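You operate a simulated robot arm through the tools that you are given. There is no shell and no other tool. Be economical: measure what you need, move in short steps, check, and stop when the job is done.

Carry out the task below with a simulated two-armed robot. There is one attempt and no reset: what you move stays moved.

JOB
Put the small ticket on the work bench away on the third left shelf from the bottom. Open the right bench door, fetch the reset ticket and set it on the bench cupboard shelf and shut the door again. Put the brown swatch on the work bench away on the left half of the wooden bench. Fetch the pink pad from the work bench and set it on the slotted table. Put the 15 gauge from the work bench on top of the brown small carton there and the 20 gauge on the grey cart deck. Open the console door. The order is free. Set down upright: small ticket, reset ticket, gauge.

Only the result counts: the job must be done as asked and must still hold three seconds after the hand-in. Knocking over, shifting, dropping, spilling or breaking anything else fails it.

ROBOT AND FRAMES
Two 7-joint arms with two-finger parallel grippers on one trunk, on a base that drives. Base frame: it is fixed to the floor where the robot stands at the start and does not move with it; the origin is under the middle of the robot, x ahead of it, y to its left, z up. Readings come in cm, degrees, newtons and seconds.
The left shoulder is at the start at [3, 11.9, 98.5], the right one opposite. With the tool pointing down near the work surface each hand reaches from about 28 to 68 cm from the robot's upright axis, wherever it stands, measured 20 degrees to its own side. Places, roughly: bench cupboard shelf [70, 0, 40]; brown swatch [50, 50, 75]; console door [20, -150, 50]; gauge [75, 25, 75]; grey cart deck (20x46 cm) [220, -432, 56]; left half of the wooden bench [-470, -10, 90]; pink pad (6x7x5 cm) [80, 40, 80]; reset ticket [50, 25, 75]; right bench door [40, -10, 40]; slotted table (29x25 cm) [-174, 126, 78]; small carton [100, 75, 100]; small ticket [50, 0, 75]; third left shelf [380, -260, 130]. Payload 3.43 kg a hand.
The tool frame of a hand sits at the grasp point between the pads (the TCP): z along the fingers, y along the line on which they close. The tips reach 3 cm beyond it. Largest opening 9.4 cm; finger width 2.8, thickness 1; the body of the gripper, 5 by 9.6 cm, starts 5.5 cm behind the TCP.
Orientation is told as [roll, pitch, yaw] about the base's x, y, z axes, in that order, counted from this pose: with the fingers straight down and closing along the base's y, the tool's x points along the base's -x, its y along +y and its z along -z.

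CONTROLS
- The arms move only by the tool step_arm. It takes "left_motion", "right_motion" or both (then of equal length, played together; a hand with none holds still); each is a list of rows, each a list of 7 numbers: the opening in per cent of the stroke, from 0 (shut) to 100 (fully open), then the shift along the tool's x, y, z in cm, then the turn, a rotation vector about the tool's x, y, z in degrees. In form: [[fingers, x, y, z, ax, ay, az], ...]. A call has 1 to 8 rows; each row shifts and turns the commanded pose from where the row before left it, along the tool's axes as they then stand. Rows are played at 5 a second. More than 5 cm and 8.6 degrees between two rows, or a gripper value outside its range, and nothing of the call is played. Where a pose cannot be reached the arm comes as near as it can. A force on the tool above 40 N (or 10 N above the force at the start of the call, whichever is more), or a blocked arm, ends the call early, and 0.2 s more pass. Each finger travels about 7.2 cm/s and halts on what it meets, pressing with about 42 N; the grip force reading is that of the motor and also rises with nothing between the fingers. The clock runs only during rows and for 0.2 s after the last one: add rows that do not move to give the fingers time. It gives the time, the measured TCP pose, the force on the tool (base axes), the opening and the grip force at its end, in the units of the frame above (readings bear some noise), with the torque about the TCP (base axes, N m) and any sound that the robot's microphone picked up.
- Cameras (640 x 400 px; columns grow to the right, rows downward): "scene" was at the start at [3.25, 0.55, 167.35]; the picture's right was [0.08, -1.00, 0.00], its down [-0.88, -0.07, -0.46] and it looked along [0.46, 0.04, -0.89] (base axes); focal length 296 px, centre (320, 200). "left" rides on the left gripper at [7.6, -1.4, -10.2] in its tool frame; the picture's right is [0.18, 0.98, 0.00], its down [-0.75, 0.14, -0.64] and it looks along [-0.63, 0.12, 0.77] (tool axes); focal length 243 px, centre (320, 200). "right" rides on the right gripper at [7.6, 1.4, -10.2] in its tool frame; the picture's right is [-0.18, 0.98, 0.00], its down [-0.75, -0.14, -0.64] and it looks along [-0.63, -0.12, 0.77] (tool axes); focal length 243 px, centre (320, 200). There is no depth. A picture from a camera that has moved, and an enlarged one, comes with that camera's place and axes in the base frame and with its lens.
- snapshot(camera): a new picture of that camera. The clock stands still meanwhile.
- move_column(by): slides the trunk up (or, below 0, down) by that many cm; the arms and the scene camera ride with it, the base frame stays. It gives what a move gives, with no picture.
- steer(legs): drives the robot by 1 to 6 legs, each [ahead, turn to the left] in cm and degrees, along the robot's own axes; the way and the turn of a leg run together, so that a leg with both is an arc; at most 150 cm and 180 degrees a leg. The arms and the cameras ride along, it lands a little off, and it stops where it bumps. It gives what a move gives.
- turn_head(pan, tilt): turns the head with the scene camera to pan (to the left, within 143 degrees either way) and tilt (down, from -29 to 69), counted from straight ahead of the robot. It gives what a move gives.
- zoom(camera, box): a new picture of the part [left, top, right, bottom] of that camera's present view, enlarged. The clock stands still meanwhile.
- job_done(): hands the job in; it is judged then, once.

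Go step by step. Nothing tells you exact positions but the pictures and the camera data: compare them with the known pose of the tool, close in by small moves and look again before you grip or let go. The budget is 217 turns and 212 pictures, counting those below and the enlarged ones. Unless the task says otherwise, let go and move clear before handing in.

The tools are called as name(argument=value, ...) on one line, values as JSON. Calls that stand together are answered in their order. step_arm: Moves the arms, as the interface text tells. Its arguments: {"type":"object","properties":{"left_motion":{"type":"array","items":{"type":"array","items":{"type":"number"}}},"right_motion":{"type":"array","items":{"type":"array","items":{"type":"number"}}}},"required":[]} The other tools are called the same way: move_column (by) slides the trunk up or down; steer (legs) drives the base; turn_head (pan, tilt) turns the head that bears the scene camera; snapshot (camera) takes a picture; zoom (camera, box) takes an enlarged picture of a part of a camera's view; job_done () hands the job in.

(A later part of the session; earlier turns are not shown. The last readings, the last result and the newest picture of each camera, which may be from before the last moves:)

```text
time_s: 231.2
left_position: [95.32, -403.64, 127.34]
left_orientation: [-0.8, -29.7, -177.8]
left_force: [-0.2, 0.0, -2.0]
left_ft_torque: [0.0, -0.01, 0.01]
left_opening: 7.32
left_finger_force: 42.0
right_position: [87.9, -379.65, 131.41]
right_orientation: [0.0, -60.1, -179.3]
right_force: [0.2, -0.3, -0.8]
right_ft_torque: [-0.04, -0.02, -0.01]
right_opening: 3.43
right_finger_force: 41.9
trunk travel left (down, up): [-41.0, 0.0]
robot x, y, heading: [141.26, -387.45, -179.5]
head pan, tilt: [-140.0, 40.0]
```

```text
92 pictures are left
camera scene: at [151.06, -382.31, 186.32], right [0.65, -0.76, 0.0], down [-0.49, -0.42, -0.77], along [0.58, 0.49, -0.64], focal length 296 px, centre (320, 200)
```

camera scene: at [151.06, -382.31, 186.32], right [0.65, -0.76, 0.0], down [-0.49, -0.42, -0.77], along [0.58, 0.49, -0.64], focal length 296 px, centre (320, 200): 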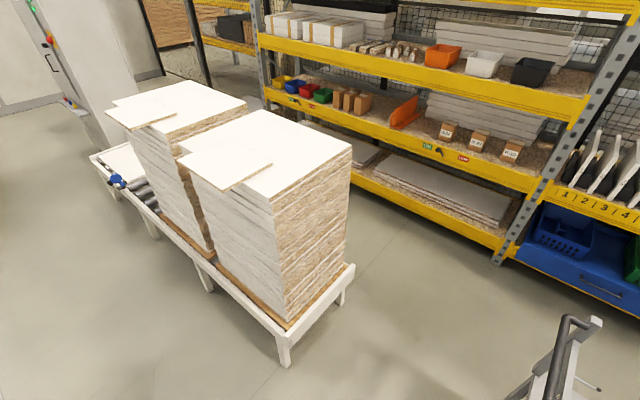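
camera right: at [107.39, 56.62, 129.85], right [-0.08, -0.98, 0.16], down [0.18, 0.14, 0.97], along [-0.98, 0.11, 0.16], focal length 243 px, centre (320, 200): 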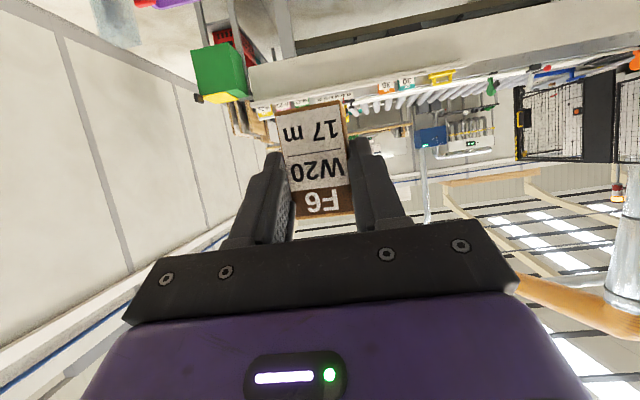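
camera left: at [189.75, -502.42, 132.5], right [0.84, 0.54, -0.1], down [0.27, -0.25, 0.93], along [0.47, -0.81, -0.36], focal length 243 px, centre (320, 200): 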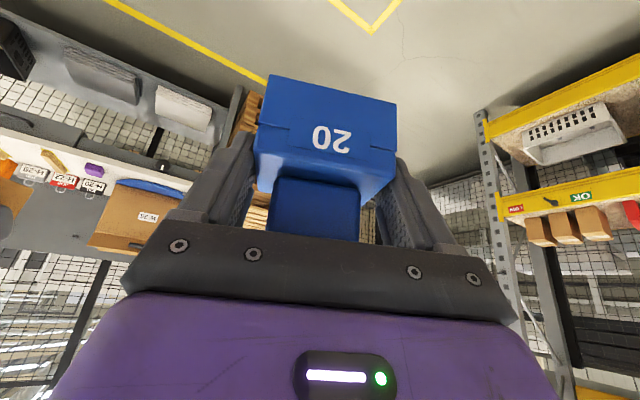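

The gap is about 90 cm wide; the third left shelf has free spots. I reverse through the gap and come to stand at the cart's far side.

steer(legs=[[0, 3], [-80, 0], [-79, 0]])

steer(legs=[[0, 74], [39, 0], [0, -77]])

turn_head(pan=5, tilt=60)

snapshot(camera="scene")

snapshot(camera="left")

```text
time_s: 240.0
left_position: [259.99, -396.75, 127.26]
left_orientation: [-0.7, -29.6, -175.1]
left_force: [-0.3, 0.3, -1.4]
left_ft_torque: [0.02, -0.01, 0.01]
left_opening: 7.38
left_finger_force: 41.6
right_position: [251.57, -373.25, 131.33]
right_orientation: [0.1, -60.0, -176.7]
right_force: [0.4, -0.8, -0.4]
right_ft_torque: [-0.03, 0.0, 0.03]
right_opening: 3.43
right_finger_force: 42.5
trunk travel left (down, up): [-41.0, 0.0]
robot x, y, heading: [305.63, -378.61, -177.1]
head pan, tilt: [-140.0, 40.0]
```

```text
time_s: 249.0
left_position: [249.09, -431.09, 127.29]
left_orientation: [-0.8, -29.6, 180.0]
left_force: [-0.2, -0.5, -1.4]
left_ft_torque: [0.0, 0.01, -0.02]
left_opening: 7.32
left_finger_force: 42.1
right_position: [242.84, -406.73, 131.37]
right_orientation: [0.1, -60.0, 178.4]
right_force: [-0.1, 0.3, -0.2]
right_ft_torque: [-0.03, -0.01, 0.02]
right_opening: 3.46
right_finger_force: 42.2
trunk travel left (down, up): [-41.0, 0.0]
robot x, y, heading: [296.28, -416.8, 178.1]
head pan, tilt: [-140.0, 40.0]
```

```text
time_s: 251.3
left_position: [249.36, -430.99, 127.37]
left_orientation: [-0.9, -29.6, 180.0]
left_force: [0.3, 0.7, -1.4]
left_ft_torque: [0.03, -0.01, -0.04]
left_opening: 7.36
left_finger_force: 42.4
right_position: [242.76, -406.72, 131.24]
right_orientation: [0.0, -60.0, 178.5]
right_force: [0.3, 0.3, -0.5]
right_ft_torque: [-0.02, 0.01, 0.04]
right_opening: 3.42
right_finger_force: 42.0
trunk travel left (down, up): [-41.0, 0.0]
robot x, y, heading: [296.14, -417.04, 178.0]
head pan, tilt: [5.0, 60.0]
```

```text
91 pictures are left
camera scene: at [292.37, -417.51, 183.65], right [-0.05, 1.0, 0.0], down [0.86, 0.04, -0.5], along [-0.5, -0.03, -0.87], focal length 296 px, centre (320, 200)
```

scene: 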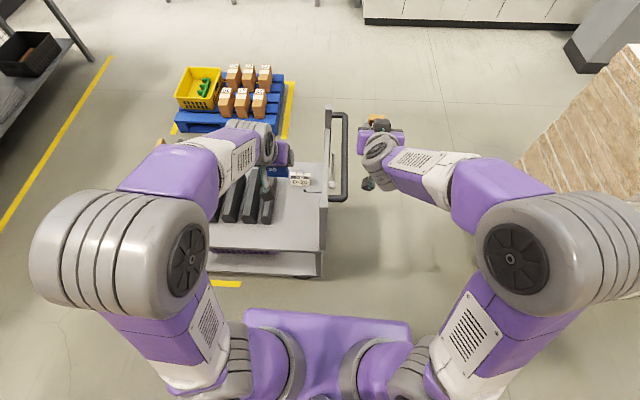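

```text
90 pictures are left
camera left: at [260.91, -429.73, 132.49], right [0.15, -0.98, -0.1], down [-0.34, -0.15, 0.93], along [-0.93, -0.11, -0.36], focal length 243 px, centre (320, 200)
```

left: 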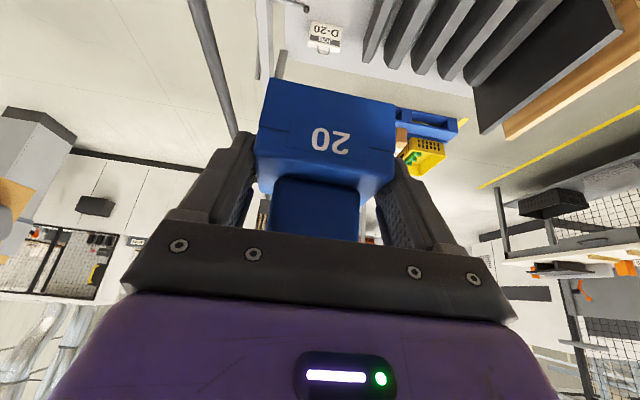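

The free strip of the deck (y -424..-444) is clear, with the D-20 box at x ≈ 210. I move the right hand away from the handle frame and lower the trunk.

step_arm(right_motion=[[0, 0, -4, 0, 0, 0, 0], [0, 0, -4, 0, 0, 0, 0], [0, 0, -4, 0, 0, 0, 0], [0, 0, -4, 0, 0, 0, 0]])

move_column(by=-35)

snapshot(camera="left")

snapshot(camera="scene")

```text
time_s: 252.3
left_position: [249.48, -430.98, 127.35]
left_orientation: [-0.8, -29.6, 179.9]
left_force: [0.0, 0.7, -0.9]
left_ft_torque: [0.01, 0.02, -0.01]
left_opening: 7.34
left_finger_force: 41.8
right_position: [243.15, -390.64, 131.27]
right_orientation: [0.4, -60.0, 178.1]
right_force: [0.0, -0.1, 0.8]
right_ft_torque: [0.02, -0.01, 0.03]
right_opening: 3.43
right_finger_force: 42.1
trunk travel left (down, up): [-41.0, 0.0]
robot x, y, heading: [296.02, -416.82, 178.0]
head pan, tilt: [5.0, 60.0]
```

```text
time_s: 255.7
left_position: [249.29, -431.12, 92.33]
left_orientation: [-0.8, -29.7, 180.0]
left_force: [0.0, 0.4, -1.3]
left_ft_torque: [0.0, 0.03, 0.0]
left_opening: 7.37
left_finger_force: 41.9
right_position: [243.23, -390.94, 96.11]
right_orientation: [0.0, -60.0, 178.4]
right_force: [-0.2, 0.1, 0.4]
right_ft_torque: [-0.02, 0.0, 0.04]
right_opening: 3.44
right_finger_force: 42.1
trunk travel left (down, up): [-6.0, 35.0]
robot x, y, heading: [295.99, -417.32, 177.6]
head pan, tilt: [5.0, 60.0]
```

```text
89 pictures are left
camera left: at [260.91, -429.74, 97.5], right [0.15, -0.98, -0.1], down [-0.34, -0.15, 0.93], along [-0.93, -0.11, -0.36], focal length 243 px, centre (320, 200)
```

left: 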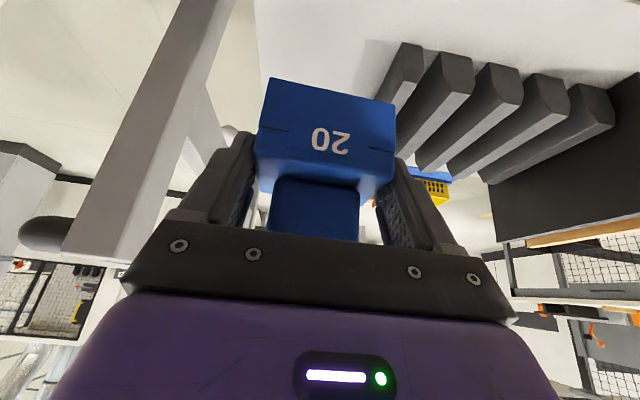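

```text
88 pictures are left
camera scene: at [292.38, -417.51, 148.66], right [-0.05, 1.0, 0.0], down [0.86, 0.04, -0.5], along [-0.5, -0.03, -0.87], focal length 296 px, centre (320, 200)
```

scene: 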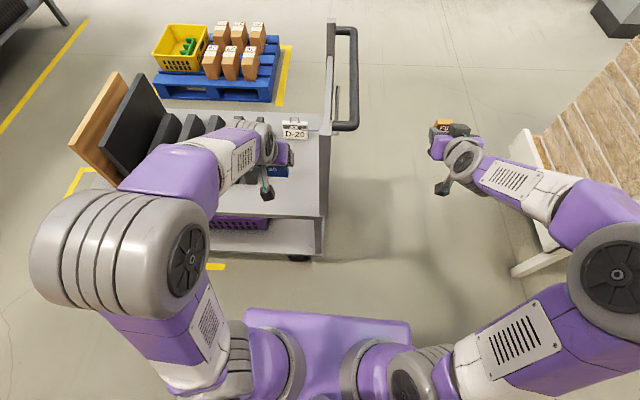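

I move in over the strip, keeping away from the post.

step_arm(left_motion=[[0, 0, 3, 0, 0, 0, 0], [0, -2.2, 0.1, 3.54, 0, 0, 0], [0, -2.2, 0.1, 3.54, 0, 0, 0], [0, -2.2, 0.1, 3.54, 0, 0, 0], [0, -2.2, 0.1, 3.54, 0, 0, 0], [0, -2.2, 0.1, 3.54, 0, 0, 0]])

snapshot(camera="left")

zoom(camera="scene", box=[180, 80, 360, 270])

```text
time_s: 257.1
left_position: [230.72, -434.09, 82.33]
left_orientation: [-0.8, -29.4, 179.9]
left_force: [0.7, -0.1, -1.0]
left_ft_torque: [-0.02, -0.02, 0.03]
left_opening: 7.33
left_finger_force: 41.6
right_position: [243.17, -390.9, 96.25]
right_orientation: [0.0, -60.1, 178.5]
right_force: [-0.4, 0.3, 0.2]
right_ft_torque: [0.0, -0.02, -0.01]
right_opening: 3.45
right_finger_force: 42.1
trunk travel left (down, up): [-6.0, 35.0]
robot x, y, heading: [296.26, -417.16, 178.0]
head pan, tilt: [5.0, 60.0]
```

```text
87 pictures are left
camera left: at [242.37, -432.84, 87.52], right [0.15, -0.98, -0.1], down [-0.34, -0.15, 0.93], along [-0.93, -0.11, -0.36], focal length 243 px, centre (320, 200)
```

left: 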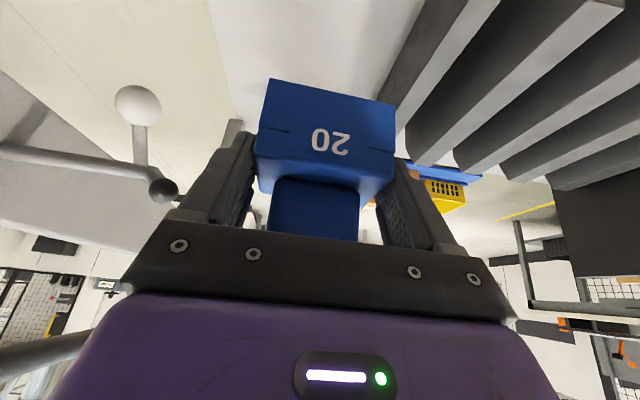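

```text
2.11 times, centred on (270, 175) of scene
camera zoom: at [292.29, -417.52, 148.64], right [-0.05, 1.0, 0.0], down [0.87, 0.04, -0.5], along [-0.5, -0.03, -0.87], focal length 623 px, centre (425, 253)
```

zoom: 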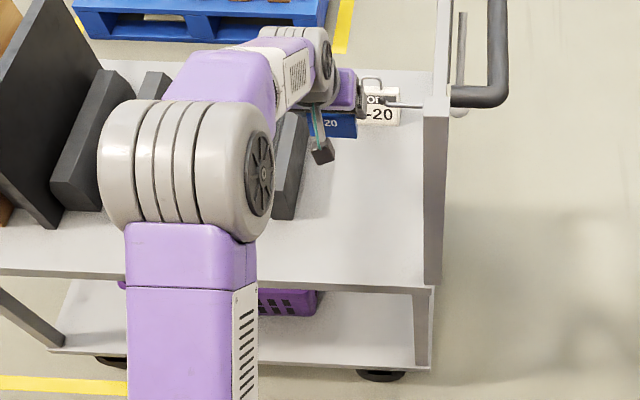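

A small hook rod sticks in from the frame at z ≈ 83; 3 cm clear. I shift 1 cm away from it and lower straight down.

step_arm(left_motion=[[0, 0, 0.9, 0, 0, 0, 0], [0, 2.2, 0, 3.9, 0, 0, 0], [0, 2.2, 0, 3.9, 0, 0, 0], [0, 2.2, 0, 3.9, 0, 0, 0], [0, 1.5, 0, 2.6, 0, 0, 0], [0, 0, 0, 0, 0, 0, 0]])

step_arm(left_motion=[[0, 0.25, 0, 0.43, 0, 0, 0], [0, 0.25, 0, 0.43, 0, 0, 0], [0, 0.25, 0, 0.43, 0, 0, 0], [0, 0.25, 0, 0.43, 0, 0, 0], [0, 0.25, 0, 0.43, 0, 0, 0], [0, 0, 0, 0, 0, 0, 0]])

snapshot(camera="left")

```text
time_s: 258.5
left_position: [230.83, -435.03, 65.84]
left_orientation: [-0.9, -29.5, 180.0]
left_force: [-0.9, 0.3, -1.7]
left_ft_torque: [0.01, -0.04, -0.02]
left_opening: 7.37
left_finger_force: 42.0
right_position: [243.32, -390.84, 96.17]
right_orientation: [0.0, -60.0, 178.4]
right_force: [-0.2, 0.2, -0.1]
right_ft_torque: [-0.05, 0.0, 0.0]
right_opening: 3.44
right_finger_force: 42.8
trunk travel left (down, up): [-6.0, 35.0]
robot x, y, heading: [296.57, -417.23, 178.0]
head pan, tilt: [5.0, 60.0]
```

```text
time_s: 259.9
left_position: [231.01, -434.9, 63.5]
left_orientation: [-0.9, -29.6, 179.9]
left_force: [0.1, 0.6, -1.4]
left_ft_torque: [0.03, 0.0, -0.02]
left_opening: 7.35
left_finger_force: 42.1
right_position: [243.25, -391.03, 96.25]
right_orientation: [0.0, -60.0, 178.4]
right_force: [0.2, 0.6, -0.8]
right_ft_torque: [-0.01, 0.01, 0.0]
right_opening: 3.44
right_finger_force: 41.8
trunk travel left (down, up): [-6.0, 35.0]
robot x, y, heading: [295.91, -417.1, 177.9]
head pan, tilt: [5.0, 60.0]
```

```text
85 pictures are left
camera left: at [242.62, -433.6, 68.56], right [0.15, -0.98, -0.1], down [-0.34, -0.15, 0.93], along [-0.93, -0.11, -0.36], focal length 243 px, centre (320, 200)
```

left: 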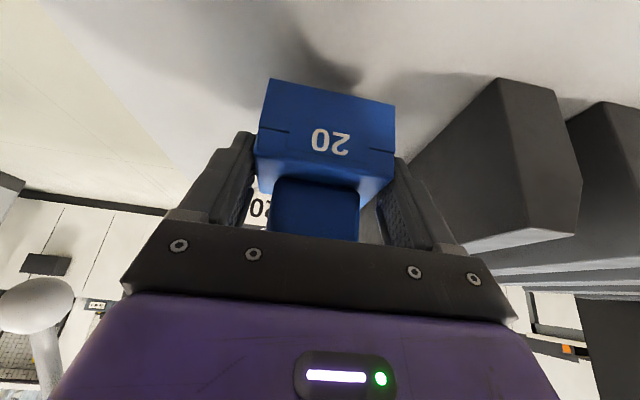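

Still above the deck. Continue in small steps to contact.

step_arm(left_motion=[[0, 0.2, 0, 0.35, 0, 0, 0], [0, 0.2, 0, 0.35, 0, 0, 0], [0, 0.2, 0, 0.35, 0, 0, 0], [0, 0.2, 0, 0.35, 0, 0, 0], [0, 0, 0, 0, 0, 0, 0]])

step_arm(left_motion=[[0, 0.15, 0, 0.26, 0, 0, 0], [0, 0.15, 0, 0.26, 0, 0, 0], [0, 0.15, 0, 0.26, 0, 0, 0], [0, 0, 0, 0, 0, 0, 0]])

snapshot(camera="left")

```text
time_s: 261.1
left_position: [230.89, -435.0, 61.78]
left_orientation: [-0.9, -29.6, 179.9]
left_force: [-0.6, -0.1, -1.2]
left_ft_torque: [0.01, 0.0, -0.01]
left_opening: 7.33
left_finger_force: 42.0
right_position: [243.23, -390.93, 96.15]
right_orientation: [0.0, -60.0, 178.4]
right_force: [0.1, 0.1, 0.7]
right_ft_torque: [0.01, -0.02, 0.01]
right_opening: 3.44
right_finger_force: 42.4
trunk travel left (down, up): [-6.0, 35.0]
robot x, y, heading: [296.03, -417.06, 177.9]
head pan, tilt: [5.0, 60.0]
```

```text
time_s: 262.1
left_position: [230.85, -434.86, 61.01]
left_orientation: [-0.8, -29.6, 180.0]
left_force: [1.0, 0.1, 2.7]
left_ft_torque: [-0.08, 0.16, -0.03]
left_opening: 7.37
left_finger_force: 42.5
right_position: [243.2, -390.98, 96.17]
right_orientation: [0.1, -60.0, 178.4]
right_force: [-0.2, 0.2, -0.8]
right_ft_torque: [0.0, 0.0, 0.03]
right_opening: 3.45
right_finger_force: 42.0
trunk travel left (down, up): [-6.0, 35.0]
robot x, y, heading: [296.38, -417.34, 178.2]
head pan, tilt: [5.0, 60.0]
```

```text
84 pictures are left
camera left: at [242.59, -433.57, 66.12], right [0.15, -0.98, -0.1], down [-0.34, -0.15, 0.93], along [-0.93, -0.11, -0.35], focal length 243 px, centre (320, 200)
```

left: 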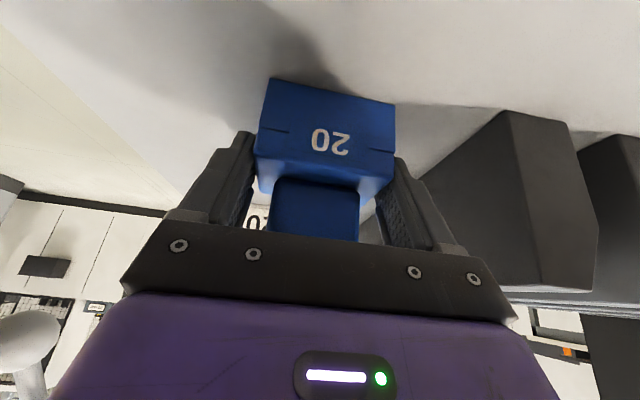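

Touching the deck. Open and retreat along the tool axis upward.

step_arm(left_motion=[[0, 0.1, 0, 0.17, 0, 0, 0], [85, 0, 0, 0, 0, 0, 0], [95, 0, 0, 0, 0, 0, 0], [95, 0, 0, 0, 0, 0, 0], [95, 0, 0, -3, 0, 0, 0], [95, 0, 0, -4, 0, 0, 0]])

snapshot(camera="left")

```text
time_s: 263.5
left_position: [234.47, -434.84, 66.76]
left_orientation: [-0.9, -29.6, 180.1]
left_force: [-0.1, -0.4, 0.2]
left_ft_torque: [0.0, -0.03, 0.0]
left_opening: 8.92
left_finger_force: 0.1
right_position: [243.36, -390.95, 96.26]
right_orientation: [0.0, -60.2, 178.4]
right_force: [0.5, -0.2, 0.6]
right_ft_torque: [-0.02, 0.03, 0.04]
right_opening: 3.49
right_finger_force: 42.6
trunk travel left (down, up): [-6.0, 35.0]
robot x, y, heading: [296.5, -417.34, 178.0]
head pan, tilt: [5.0, 60.0]
```

```text
83 pictures are left
camera left: at [246.09, -433.54, 71.94], right [0.15, -0.98, -0.1], down [-0.34, -0.15, 0.93], along [-0.93, -0.11, -0.36], focal length 243 px, centre (320, 200)
```

left: 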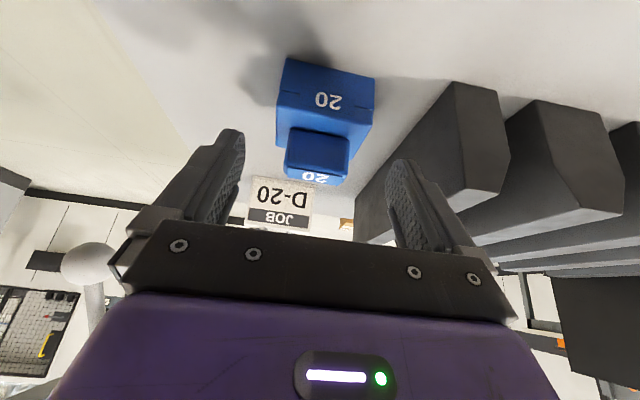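

Gauge 20 stands on the deck. I retreat and raise the trunk for the shelf.

step_arm(left_motion=[[95, 0, 0, -4.5, 0, 0, 0], [95, 0, 0, -4.5, 0, 0, 0], [95, 0, 0, -4.5, 0, 0, 0], [95, 0, 0, -4.5, 0, 0, 0], [95, 0, 0, -4.5, 0, 0, 0], [95, 0, 0, -4.5, 0, 0, 0]])

move_column(by=35)

turn_head(pan=-100, tilt=30)

snapshot(camera="scene")

snapshot(camera="left")

```text
time_s: 264.9
left_position: [247.87, -435.57, 90.15]
left_orientation: [-0.9, -29.6, 180.1]
left_force: [-0.3, 0.3, -0.3]
left_ft_torque: [0.02, 0.01, -0.02]
left_opening: 8.91
left_finger_force: 0.0
right_position: [243.22, -390.92, 96.25]
right_orientation: [0.0, -60.1, 178.4]
right_force: [-0.3, 0.1, -0.4]
right_ft_torque: [-0.01, 0.01, 0.02]
right_opening: 3.43
right_finger_force: 42.0
trunk travel left (down, up): [-6.0, 35.0]
robot x, y, heading: [296.29, -416.91, 177.8]
head pan, tilt: [5.0, 60.0]
```

```text
time_s: 268.3
left_position: [247.72, -435.48, 125.03]
left_orientation: [-0.9, -29.7, 180.1]
left_force: [-0.4, -0.3, 0.1]
left_ft_torque: [0.0, 0.0, 0.0]
left_opening: 8.92
left_finger_force: 0.1
right_position: [243.22, -390.95, 131.16]
right_orientation: [0.0, -60.0, 178.4]
right_force: [-0.5, -0.4, -0.1]
right_ft_torque: [-0.03, 0.0, -0.01]
right_opening: 3.43
right_finger_force: 42.0
trunk travel left (down, up): [-41.0, 0.0]
robot x, y, heading: [296.2, -416.99, 178.1]
head pan, tilt: [5.0, 60.0]
```

```text
time_s: 270.2
left_position: [247.67, -435.55, 125.03]
left_orientation: [-0.8, -29.6, 179.9]
left_force: [-0.5, 0.1, 0.1]
left_ft_torque: [-0.01, 0.0, 0.0]
left_opening: 8.93
left_finger_force: 0.0
right_position: [243.32, -390.92, 131.17]
right_orientation: [-0.1, -60.0, 178.3]
right_force: [-0.2, 0.1, -0.4]
right_ft_torque: [0.0, -0.02, -0.01]
right_opening: 3.46
right_finger_force: 42.4
trunk travel left (down, up): [-41.0, 0.0]
robot x, y, heading: [296.06, -417.1, 177.9]
head pan, tilt: [-100.0, 30.0]
```

```text
82 pictures are left
camera scene: at [300.93, -408.32, 187.86], right [0.98, -0.21, 0.0], down [-0.1, -0.49, -0.87], along [0.18, 0.85, -0.5], focal length 296 px, centre (320, 200)
```

scene: 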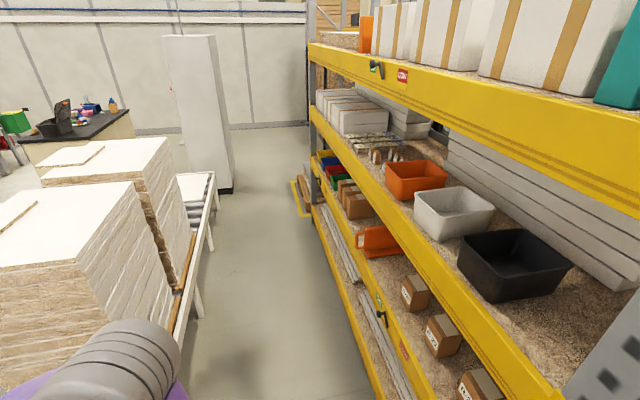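

```text
81 pictures are left
camera left: at [259.43, -434.24, 130.23], right [0.15, -0.98, -0.1], down [-0.34, -0.15, 0.93], along [-0.93, -0.11, -0.36], focal length 243 px, centre (320, 200)
```

left: 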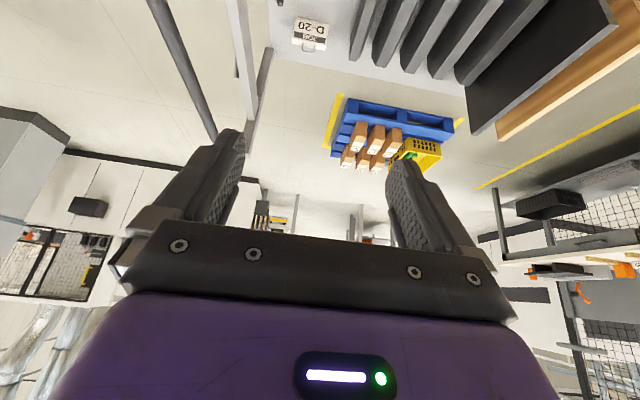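

The third shelf has a free spot to the right of the black box (y ≈ -366..-390). I tuck the right hand in and drive to face it.

step_arm(right_motion=[[0, -0.3, 3.5, -2.5, 0, 0, 0], [0, -0.3, 3.5, -2.5, 0, 0, 0], [0, -0.3, 3.5, -2.5, 0, 0, 0], [0, -0.3, 3.5, -2.5, 0, 0, 0]])

steer(legs=[[0, -81], [50, 0], [0, -97]])

turn_head(pan=-10, tilt=40)

snapshot(camera="scene")

snapshot(camera="right")

```text
time_s: 271.2
left_position: [247.85, -435.77, 125.01]
left_orientation: [-0.9, -29.6, -179.9]
left_force: [0.5, 0.4, 0.0]
left_ft_torque: [0.03, 0.01, -0.02]
left_opening: 8.91
left_finger_force: 0.0
right_position: [251.01, -405.37, 137.37]
right_orientation: [-0.2, -60.0, 178.6]
right_force: [0.3, 0.8, -0.7]
right_ft_torque: [0.01, -0.02, -0.01]
right_opening: 3.45
right_finger_force: 41.4
trunk travel left (down, up): [-41.0, 0.0]
robot x, y, heading: [296.34, -416.93, 178.1]
head pan, tilt: [-100.0, 30.0]
```

```text
time_s: 281.6
left_position: [337.1, -348.32, 125.07]
left_orientation: [-0.9, -29.6, 1.8]
left_force: [-0.4, 0.2, -0.4]
left_ft_torque: [-0.01, 0.0, 0.01]
left_opening: 8.92
left_finger_force: 0.0
right_position: [334.55, -378.71, 137.26]
right_orientation: [0.0, -60.0, 0.3]
right_force: [-0.3, -0.1, 0.5]
right_ft_torque: [0.04, 0.01, 0.0]
right_opening: 3.43
right_finger_force: 42.2
trunk travel left (down, up): [-41.0, 0.0]
robot x, y, heading: [289.31, -368.25, -0.1]
head pan, tilt: [-100.0, 30.0]
```

```text
time_s: 283.3
left_position: [336.86, -348.23, 125.01]
left_orientation: [-0.9, -29.6, 1.8]
left_force: [-0.6, -0.6, -0.3]
left_ft_torque: [0.0, -0.01, 0.01]
left_opening: 8.91
left_finger_force: 0.1
right_position: [334.57, -378.7, 137.34]
right_orientation: [0.0, -60.1, 0.2]
right_force: [0.3, -0.8, -0.4]
right_ft_torque: [0.01, -0.01, -0.01]
right_opening: 3.45
right_finger_force: 42.0
trunk travel left (down, up): [-41.0, 0.0]
robot x, y, heading: [288.99, -368.1, -0.2]
head pan, tilt: [-10.0, 40.0]
```

```text
80 pictures are left
camera scene: at [294.42, -369.72, 186.32], right [-0.18, -0.98, 0.0], down [-0.63, 0.11, -0.77], along [0.75, -0.14, -0.64], focal length 296 px, centre (320, 200)
```

scene: 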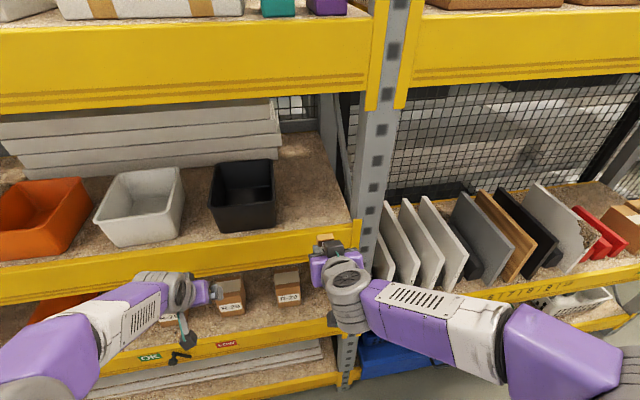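

```text
79 pictures are left
camera right: at [322.22, -377.25, 135.85], right [0.09, 0.98, 0.16], down [-0.18, -0.14, 0.97], along [0.98, -0.11, 0.16], focal length 243 px, centre (320, 200)
```

right: 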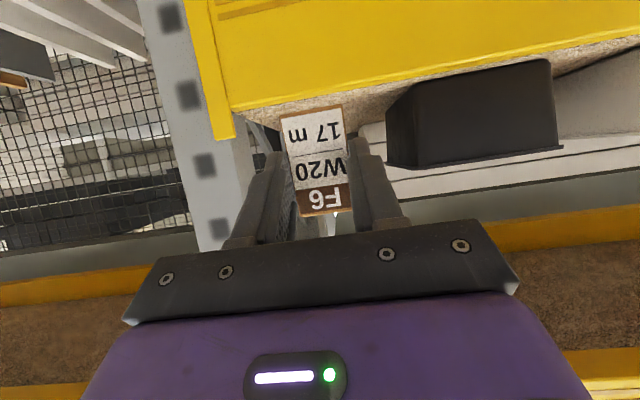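

Right hand is lined up with the free spot (y ≈ -379). I reach in over the beam.

step_arm(right_motion=[[0, -2.4, 0, 4.16, 0, 0, 0], [0, -2.4, 0, 4.16, 0, 0, 0], [0, -2.4, 0, 4.16, 0, 0, 0], [0, -2.4, 0, 4.16, 0, 0, 0], [0, -2.4, 0, 4.16, 0, 0, 0]])

snapshot(camera="scene")

snapshot(camera="right")

```text
time_s: 284.5
left_position: [337.06, -348.25, 125.0]
left_orientation: [-0.8, -29.4, 1.8]
left_force: [-0.3, -0.4, 0.4]
left_ft_torque: [-0.02, -0.02, 0.01]
left_opening: 8.92
left_finger_force: 0.1
right_position: [358.98, -378.62, 137.24]
right_orientation: [0.1, -59.8, 0.1]
right_force: [-0.3, 0.5, 0.5]
right_ft_torque: [-0.01, -0.02, -0.02]
right_opening: 3.44
right_finger_force: 42.4
trunk travel left (down, up): [-41.0, 0.0]
robot x, y, heading: [289.24, -368.64, -0.3]
head pan, tilt: [-10.0, 40.0]
```

```text
78 pictures are left
camera scene: at [294.69, -369.76, 186.31], right [-0.18, -0.98, 0.0], down [-0.63, 0.11, -0.76], along [0.75, -0.14, -0.64], focal length 296 px, centre (320, 200)
```

scene: 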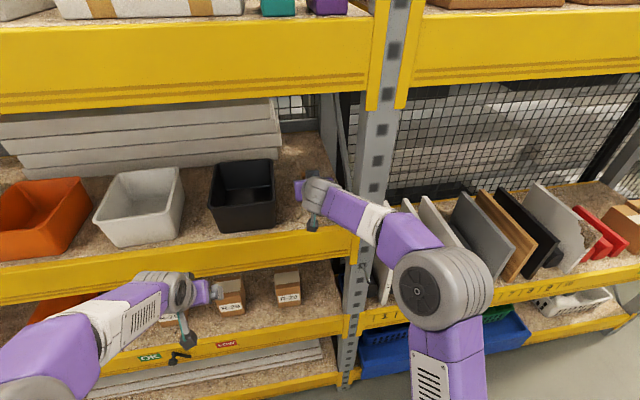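

```text
77 pictures are left
camera right: at [346.53, -377.06, 135.83], right [0.09, 0.98, 0.16], down [-0.18, -0.14, 0.97], along [0.98, -0.12, 0.16], focal length 243 px, centre (320, 200)
```

right: 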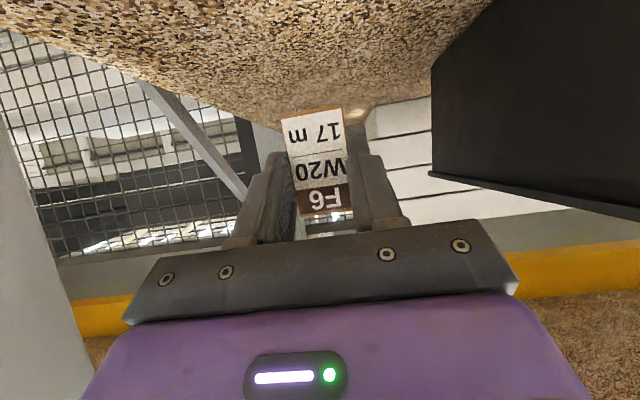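

In over the shelf. A bit further, then lower to contact.

step_arm(right_motion=[[0, -1.3, 0, 2.25, 0, 0, 0], [0, 0.87, 0, 0.5, 0, 0, 0], [0, 0.87, 0, 0.5, 0, 0, 0], [0, 0.43, 0, 0.25, 0, 0, 0], [0, 0.43, 0, 0.25, 0, 0, 0], [0, 0, 0, 0, 0, 0, 0]])

step_arm(right_motion=[[0, 0.35, 0, 0.2, 0, 0, 0], [0, 0.35, 0, 0.2, 0, 0, 0], [0, 0.35, 0, 0.2, 0, 0, 0], [0, 0.35, 0, 0.2, 0, 0, 0], [0, 0, 0, 0, 0, 0, 0]])

snapshot(camera="right")

```text
time_s: 285.9
left_position: [337.01, -348.25, 125.0]
left_orientation: [-0.9, -29.7, 1.8]
left_force: [-0.7, 0.1, 0.5]
left_ft_torque: [-0.02, -0.01, -0.01]
left_opening: 8.94
left_finger_force: 0.1
right_position: [361.3, -378.5, 134.32]
right_orientation: [0.0, -60.0, 0.3]
right_force: [-0.1, -0.1, 0.3]
right_ft_torque: [-0.01, -0.01, -0.01]
right_opening: 3.44
right_finger_force: 41.8
trunk travel left (down, up): [-41.0, 0.0]
robot x, y, heading: [289.14, -368.09, -0.3]
head pan, tilt: [-10.0, 40.0]
```

```text
time_s: 287.1
left_position: [336.77, -348.18, 125.19]
left_orientation: [-0.9, -29.6, 1.8]
left_force: [0.2, 0.1, 0.6]
left_ft_torque: [0.0, -0.03, 0.01]
left_opening: 8.92
left_finger_force: 0.1
right_position: [361.24, -378.7, 133.14]
right_orientation: [0.0, -60.5, 0.1]
right_force: [5.2, -1.0, 19.4]
right_ft_torque: [-0.03, -0.83, -0.02]
right_opening: 3.46
right_finger_force: 41.8
trunk travel left (down, up): [-41.0, 0.0]
robot x, y, heading: [288.98, -368.3, -0.2]
head pan, tilt: [-10.0, 40.0]
```

```text
76 pictures are left
camera right: at [348.78, -377.19, 131.63], right [0.09, 0.98, 0.16], down [-0.19, -0.14, 0.97], along [0.98, -0.11, 0.17], focal length 243 px, centre (320, 200)
```

right: 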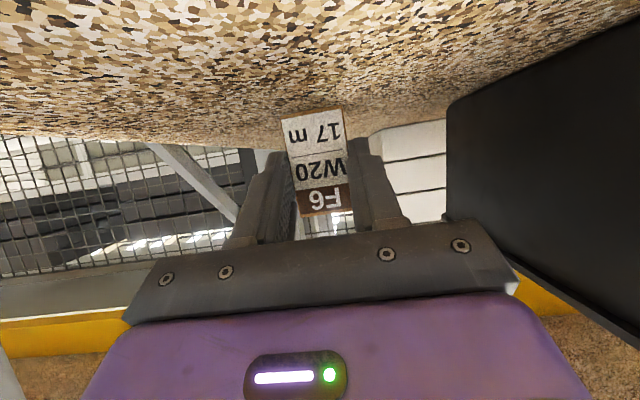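

Contact (≈19 N). I ease slightly, release and check.

step_arm(right_motion=[[0, -0.3, 0, -0.17, 0, 0, 0], [0, 0, 0, 0, 0, 0, 0], [45, 0, 0, 0, 0, 0, 0], [55, 0, 0, 0, 0, 0, 0], [60, 0, 0, 0, 0, 0, 0]])

snapshot(camera="right")

```text
time_s: 288.3
left_position: [336.97, -348.31, 124.99]
left_orientation: [-0.8, -29.5, 1.8]
left_force: [0.3, -0.1, 0.3]
left_ft_torque: [-0.01, -0.04, -0.03]
left_opening: 8.93
left_finger_force: 0.2
right_position: [361.27, -378.64, 132.96]
right_orientation: [-0.1, -60.0, 0.2]
right_force: [0.2, 0.6, 0.1]
right_ft_torque: [-0.01, 0.01, -0.01]
right_opening: 5.62
right_finger_force: 0.1
trunk travel left (down, up): [-41.0, 0.0]
robot x, y, heading: [289.16, -367.96, -0.5]
head pan, tilt: [-10.0, 40.0]
```

```text
75 pictures are left
camera right: at [348.81, -377.18, 131.54], right [0.09, 0.98, 0.16], down [-0.18, -0.14, 0.97], along [0.98, -0.11, 0.16], focal length 243 px, centre (320, 200)
```

right: 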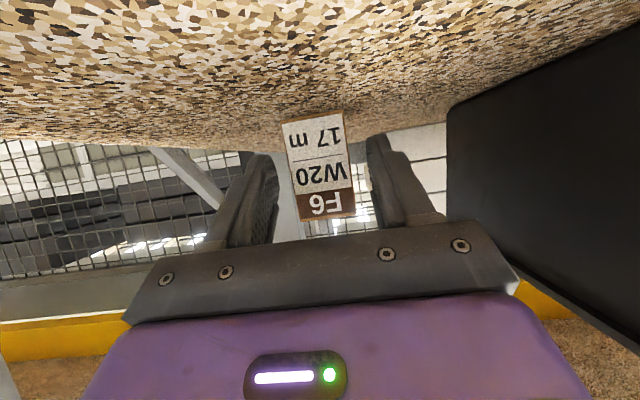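

It stands free. I withdraw along the tool axis.

step_arm(right_motion=[[60, 0, 0, -3, 0, 0, 0], [60, 0, 0, -4, 0, 0, 0], [60, 1, 0, -4.5, 0, 0, 0], [60, 2, 0, -4.5, 0, 0, 0], [60, 2, 0, -4.5, 0, 0, 0], [60, 2, 0, -4.5, 0, 0, 0]])

snapshot(camera="scene")

snapshot(camera="right")

```text
time_s: 289.7
left_position: [336.7, -348.25, 125.18]
left_orientation: [-1.0, -29.7, 1.8]
left_force: [-0.3, -0.5, 0.3]
left_ft_torque: [0.0, 0.02, 0.0]
left_opening: 8.91
left_finger_force: 0.1
right_position: [336.12, -378.75, 139.54]
right_orientation: [0.0, -60.2, 0.2]
right_force: [-0.8, -0.8, 0.6]
right_ft_torque: [0.01, 0.01, 0.01]
right_opening: 5.64
right_finger_force: 0.0
trunk travel left (down, up): [-41.0, 0.0]
robot x, y, heading: [288.73, -368.24, -0.3]
head pan, tilt: [-10.0, 40.0]
```

```text
74 pictures are left
camera scene: at [294.14, -369.73, 186.33], right [-0.18, -0.98, 0.0], down [-0.63, 0.11, -0.77], along [0.75, -0.14, -0.64], focal length 296 px, centre (320, 200)
```

scene: 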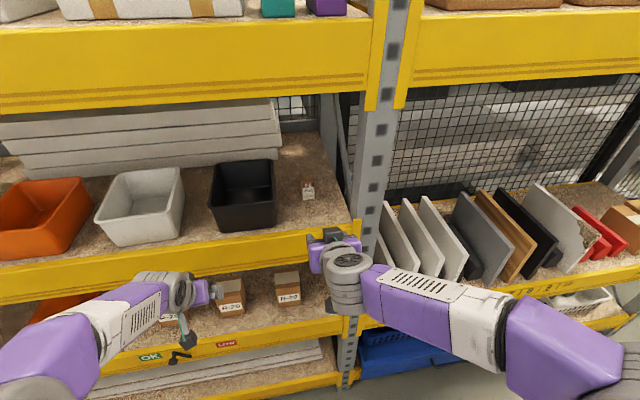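

```text
73 pictures are left
camera right: at [323.52, -377.22, 138.03], right [0.09, 0.98, 0.16], down [-0.18, -0.14, 0.97], along [0.98, -0.12, 0.17], focal length 243 px, centre (320, 200)
```

right: 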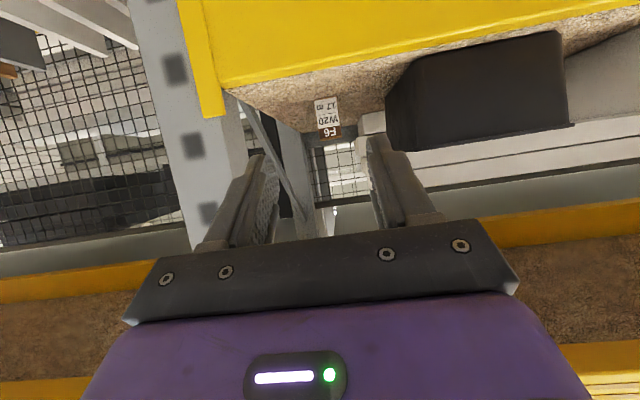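

The small ticket stands on the third left shelf. Next the console door: I turn around and drive back out through the gap and along the lane.

steer(legs=[[0, -90], [18, 0], [0, -90], [100, 0], [47, 0]])

steer(legs=[[0, -83], [150, 0], [147, 0]])

turn_head(pan=90, tilt=40)

snapshot(camera="scene")

```text
time_s: 306.0
left_position: [95.51, -401.73, 125.0]
left_orientation: [-0.8, -29.6, -179.6]
left_force: [0.2, -0.1, -0.2]
left_ft_torque: [0.01, -0.01, -0.02]
left_opening: 8.92
left_finger_force: 0.1
right_position: [96.91, -371.32, 139.53]
right_orientation: [0.0, -60.0, 178.9]
right_force: [0.5, 0.5, 0.0]
right_ft_torque: [-0.02, 0.01, 0.01]
right_opening: 5.65
right_finger_force: 0.1
trunk travel left (down, up): [-41.0, 0.0]
robot x, y, heading: [143.38, -382.83, 178.7]
head pan, tilt: [-10.0, 40.0]
```

```text
time_s: 323.7
left_position: [97.14, -45.9, 125.15]
left_orientation: [-1.0, -29.6, 96.4]
left_force: [0.0, -0.3, 0.0]
left_ft_torque: [0.0, -0.02, -0.01]
left_opening: 8.96
left_finger_force: 0.0
right_position: [127.54, -44.15, 139.39]
right_orientation: [0.0, -60.0, 94.8]
right_force: [-0.4, -0.5, 0.3]
right_ft_torque: [-0.01, 0.04, 0.0]
right_opening: 5.65
right_finger_force: 0.0
trunk travel left (down, up): [-41.0, 0.0]
robot x, y, heading: [120.69, -92.18, 94.0]
head pan, tilt: [-10.0, 40.0]
```

```text
time_s: 325.5
left_position: [97.16, -45.86, 125.05]
left_orientation: [-0.9, -29.6, 96.5]
left_force: [-0.3, -0.8, 0.2]
left_ft_torque: [-0.02, 0.02, 0.02]
left_opening: 8.93
left_finger_force: 0.0
right_position: [127.43, -44.01, 139.56]
right_orientation: [-0.1, -60.1, 94.9]
right_force: [0.3, 0.3, 0.9]
right_ft_torque: [0.01, -0.01, -0.03]
right_opening: 5.64
right_finger_force: 0.0
trunk travel left (down, up): [-41.0, 0.0]
robot x, y, heading: [120.74, -91.83, 94.3]
head pan, tilt: [90.0, 40.0]
```

```text
72 pictures are left
camera scene: at [112.48, -95.53, 186.32], right [-0.07, 1.0, 0.0], down [0.64, 0.05, -0.77], along [-0.76, -0.06, -0.64], focal length 296 px, centre (320, 200)
```

scene: 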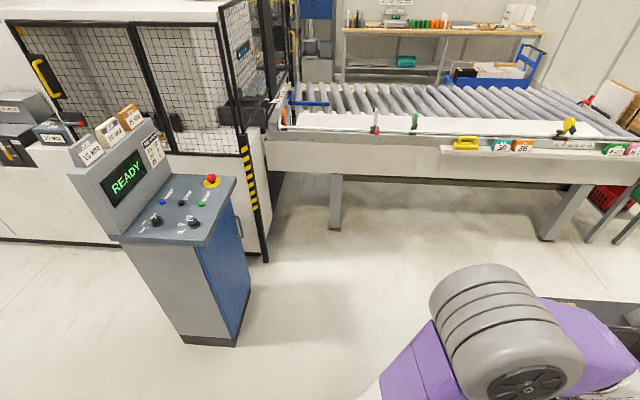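

The console's blue door faces the bench side; handle near x ≈ 0, z ≈ 70, hinge at x ≈ 34. I go to stand before it, facing it, as with the bench door but mirrored.

step_arm(left_motion=[[100, 2.9, 0, -1.65, 0, 0, 0], [100, 2.9, 0, -1.65, 0, 0, 0], [100, 2.9, 0, -1.65, 0, 0, 0]])

steer(legs=[[0, 85], [121, 0], [0, 91]])

move_column(by=-29)

turn_head(pan=0, tilt=48)

snapshot(camera="scene")

```text
time_s: 326.3
left_position: [97.72, -55.84, 124.94]
left_orientation: [-1.0, -29.6, 96.5]
left_force: [0.0, 0.3, -0.1]
left_ft_torque: [0.0, -0.07, 0.0]
left_opening: 9.42
left_finger_force: 0.0
right_position: [127.14, -44.24, 139.47]
right_orientation: [-0.4, -60.0, 95.1]
right_force: [0.1, -0.3, 0.0]
right_ft_torque: [-0.01, -0.04, -0.02]
right_opening: 5.62
right_finger_force: 0.1
trunk travel left (down, up): [-41.0, 0.0]
robot x, y, heading: [120.61, -91.96, 94.3]
head pan, tilt: [90.0, 40.0]
```

```text
time_s: 339.9
left_position: [21.81, -128.66, 124.99]
left_orientation: [-0.8, -29.6, -85.9]
left_force: [1.0, 0.0, -0.4]
left_ft_torque: [-0.01, -0.01, 0.03]
left_opening: 9.4
left_finger_force: 0.0
right_position: [-7.98, -139.1, 139.55]
right_orientation: [0.0, -60.0, -87.6]
right_force: [0.6, 0.0, -0.2]
right_ft_torque: [-0.03, 0.01, -0.03]
right_opening: 5.67
right_finger_force: 0.1
trunk travel left (down, up): [-41.0, 0.0]
robot x, y, heading: [0.13, -91.64, -88.1]
head pan, tilt: [90.0, 40.0]
```

```text
time_s: 342.8
left_position: [21.96, -128.75, 96.0]
left_orientation: [-0.9, -29.6, -86.1]
left_force: [-0.3, -0.2, -0.8]
left_ft_torque: [0.0, 0.01, 0.0]
left_opening: 9.4
left_finger_force: 0.1
right_position: [-7.99, -139.08, 110.6]
right_orientation: [0.0, -60.1, -87.5]
right_force: [0.3, 0.5, 0.0]
right_ft_torque: [-0.01, -0.01, 0.0]
right_opening: 5.65
right_finger_force: 0.0
trunk travel left (down, up): [-12.0, 29.0]
robot x, y, heading: [0.84, -91.27, -87.9]
head pan, tilt: [90.0, 40.0]
```

```text
time_s: 344.5
left_position: [21.82, -128.67, 95.96]
left_orientation: [-0.9, -29.6, -86.0]
left_force: [0.9, 0.2, -0.1]
left_ft_torque: [0.0, 0.0, 0.03]
left_opening: 9.4
left_finger_force: 0.1
right_position: [-7.97, -139.09, 110.46]
right_orientation: [-0.1, -60.0, -87.6]
right_force: [-0.1, -0.2, 1.1]
right_ft_torque: [0.0, 0.02, 0.01]
right_opening: 5.64
right_finger_force: 0.1
trunk travel left (down, up): [-12.0, 29.0]
robot x, y, heading: [0.55, -91.34, -88.0]
head pan, tilt: [0.0, 48.0]
```

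```text
71 pictures are left
camera scene: at [0.83, -96.45, 156.18], right [-1.0, -0.03, 0.0], down [-0.03, 0.74, -0.67], along [0.02, -0.67, -0.74], focal length 296 px, centre (320, 200)
```

scene: 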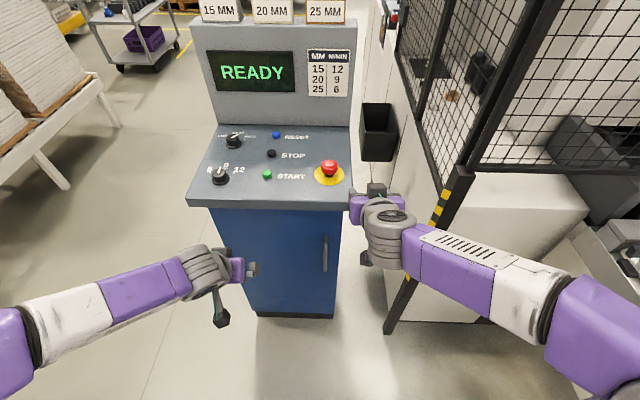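

The handle is at about (0.6, -151), z 56–79. The right hand is close to the red button, so I draw it back first while pitching the left gripper forward.

step_arm(right_motion=[[60, 0, 0, -4.5, 0, 0, 0], [60, 1, 0, -4.5, 0, 0, 0], [60, 1, -1, -4.5, 0, 0, 0], [60, 1, -3, -3, 0, 0, 0], [60, 0, -3, 0, 0, 0, 0], [60, 0, -3, 0, 0, 0, 0], [60, 0, 0, 0, 0, 0, 0]], left_motion=[[100, 0, 0, 0, 0, -7.9, 0], [100, 0, 0, 0, 0, -7.9, 0], [100, 0, 0, 0, 0, -7.9, 0], [100, 0, 0, 0, 0, -7.9, 0], [100, 0, 0, 0, 0, -7.9, 0], [100, 0, 0, 0, 0, -7.9, 0], [100, 0, 0, 0, 0, -7.9, 0]])

snapshot(camera="scene")

snapshot(camera="left")

```text
time_s: 346.1
left_position: [22.83, -135.36, 98.35]
left_orientation: [1.1, -62.4, -87.7]
left_force: [-0.3, 0.1, 1.0]
left_ft_torque: [-0.01, 0.0, -0.02]
left_opening: 9.4
left_finger_force: 0.0
left hand out of reach, approached as far as the arm can: row 2, 3, 4, 5, 6, 7
right_position: [-18.49, -123.75, 116.07]
right_orientation: [-0.2, -60.0, -87.6]
right_force: [0.2, -0.2, 0.7]
right_ft_torque: [-0.01, 0.01, -0.01]
right_opening: 5.64
right_finger_force: 0.0
trunk travel left (down, up): [-12.0, 29.0]
robot x, y, heading: [0.56, -91.61, -88.0]
head pan, tilt: [0.0, 48.0]
```

```text
70 pictures are left
camera scene: at [0.89, -96.46, 156.18], right [-1.0, -0.03, 0.0], down [-0.03, 0.74, -0.67], along [0.02, -0.67, -0.74], focal length 296 px, centre (320, 200)
```

scene: 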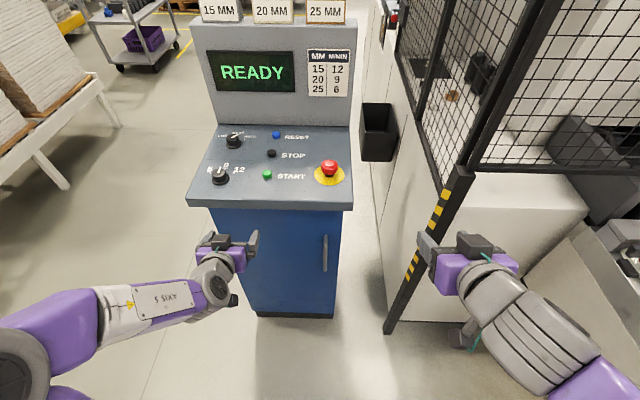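

```text
69 pictures are left
camera left: at [20.67, -122.8, 96.42], right [0.98, 0.14, -0.15], down [0.12, 0.22, 0.97], along [0.17, -0.96, 0.2], focal length 243 px, centre (320, 200)
```

left: 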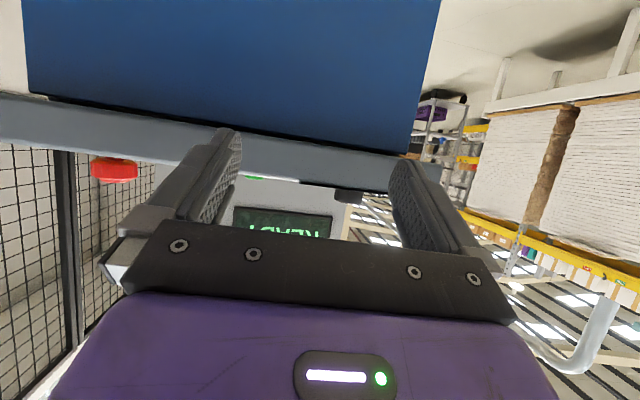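

Out of reach while high; it resolves as the hand goes lower. I move it down and across in front of the handle.

step_arm(left_motion=[[100, 3.5, -2.7, 0, 0, 0, 0], [100, 3.5, -2.7, 0, 0, 0, 0], [100, 3.5, -2.7, 0, 0, 0, 0], [100, 3.5, -2.7, 0, 0, 0, 0], [100, 3.5, -2.7, 0, 0, 0, 0], [100, 3.5, -2.7, 0, 0, 0, 0], [100, 3.5, -2.7, 0, 0, 0, 0], [100, 3.5, -2.7, 0, 0, 0, 0]])

snapshot(camera="left")

snapshot(camera="scene")

```text
time_s: 347.9
left_position: [0.51, -129.37, 74.22]
left_orientation: [1.1, -62.2, -87.5]
left_force: [-0.5, 0.1, -0.6]
left_ft_torque: [-0.03, 0.0, 0.02]
left_opening: 9.4
left_finger_force: 0.0
left hand out of reach, approached as far as the arm can: row 1, 2, 3, 4
right_position: [-18.57, -123.8, 116.05]
right_orientation: [0.0, -60.0, -87.7]
right_force: [0.8, 0.2, 0.2]
right_ft_torque: [-0.01, -0.02, 0.03]
right_opening: 5.63
right_finger_force: 0.1
trunk travel left (down, up): [-12.0, 29.0]
robot x, y, heading: [0.56, -91.12, -88.0]
head pan, tilt: [0.0, 48.0]
```

```text
68 pictures are left
camera left: at [-1.75, -116.83, 72.2], right [0.98, 0.14, -0.15], down [0.12, 0.23, 0.97], along [0.17, -0.96, 0.2], focal length 243 px, centre (320, 200)
```

left: 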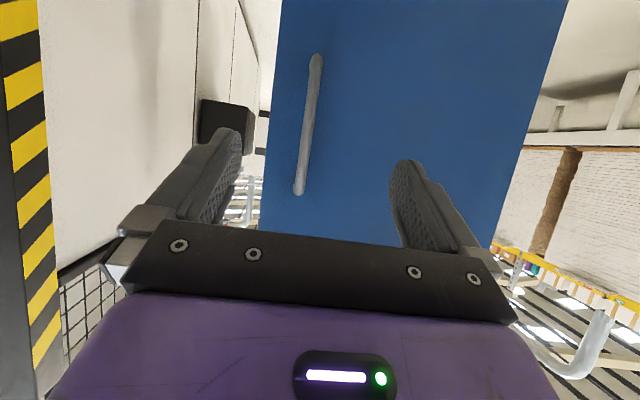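

```text
67 pictures are left
camera scene: at [0.77, -96.46, 156.18], right [-1.0, -0.03, 0.0], down [-0.02, 0.74, -0.67], along [0.02, -0.67, -0.74], focal length 296 px, centre (320, 200)
```

scene: 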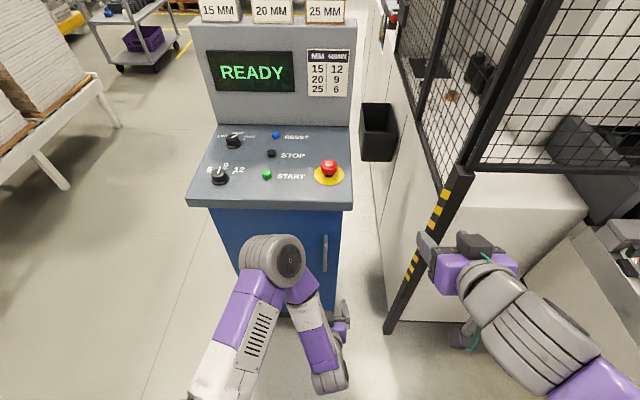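

Handle at x ≈ 1.0, z 61–78. I finish pitching forward and move to a pre-grasp.

step_arm(left_motion=[[100, 0, 0, 0, 0, -7.5, 0], [100, 0, 0, 0, 0, -7.5, 0], [100, 0, 0, 0, 0, -7.5, 0], [60, 1.5, 0.3, 3.5, 0, 0, 0], [60, 1.5, 0.3, 3.5, 0, 0, 0], [60, 1.5, 0, 3, 0, 0, 0]])

snapshot(camera="left")

zoom(camera="scene", box=[220, 190, 400, 320])

```text
time_s: 349.3
left_position: [0.66, -140.92, 69.13]
left_orientation: [5.5, -84.7, -92.3]
left_force: [0.3, 1.2, 0.6]
left_ft_torque: [-0.01, -0.02, -0.01]
left_opening: 5.64
left_finger_force: 0.0
left hand out of reach, approached as far as the arm can: row 3
right_position: [-18.51, -123.83, 116.04]
right_orientation: [0.0, -60.0, -87.6]
right_force: [0.2, 0.6, -0.4]
right_ft_torque: [0.0, 0.02, 0.02]
right_opening: 5.64
right_finger_force: 0.1
trunk travel left (down, up): [-12.0, 29.0]
robot x, y, heading: [0.34, -91.7, -88.3]
head pan, tilt: [0.0, 48.0]
```

```text
66 pictures are left
camera left: at [-1.42, -130.02, 62.37], right [0.98, 0.07, -0.17], down [0.1, 0.58, 0.81], along [0.16, -0.81, 0.56], focal length 243 px, centre (320, 200)
```

left: 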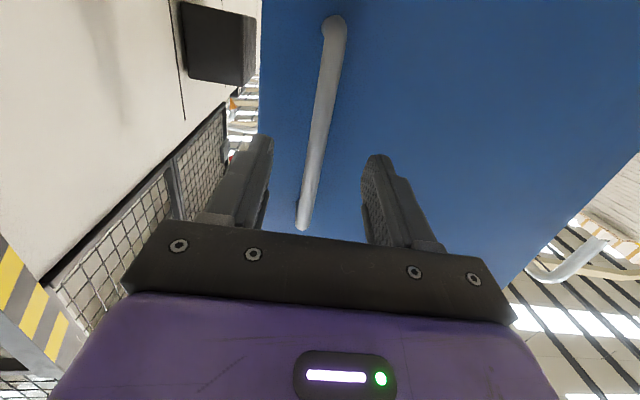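

```text
3.08 times, centred on (310, 255) of scene
camera zoom: at [0.83, -96.48, 156.17], right [-1.0, -0.03, 0.0], down [-0.02, 0.74, -0.67], along [0.02, -0.67, -0.74], focal length 910 px, centre (351, 31)
```

zoom: 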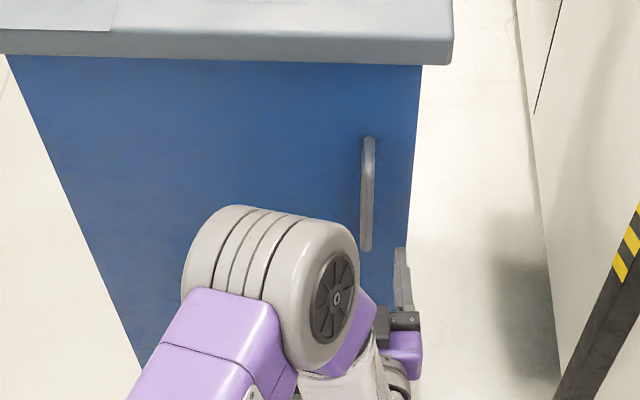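

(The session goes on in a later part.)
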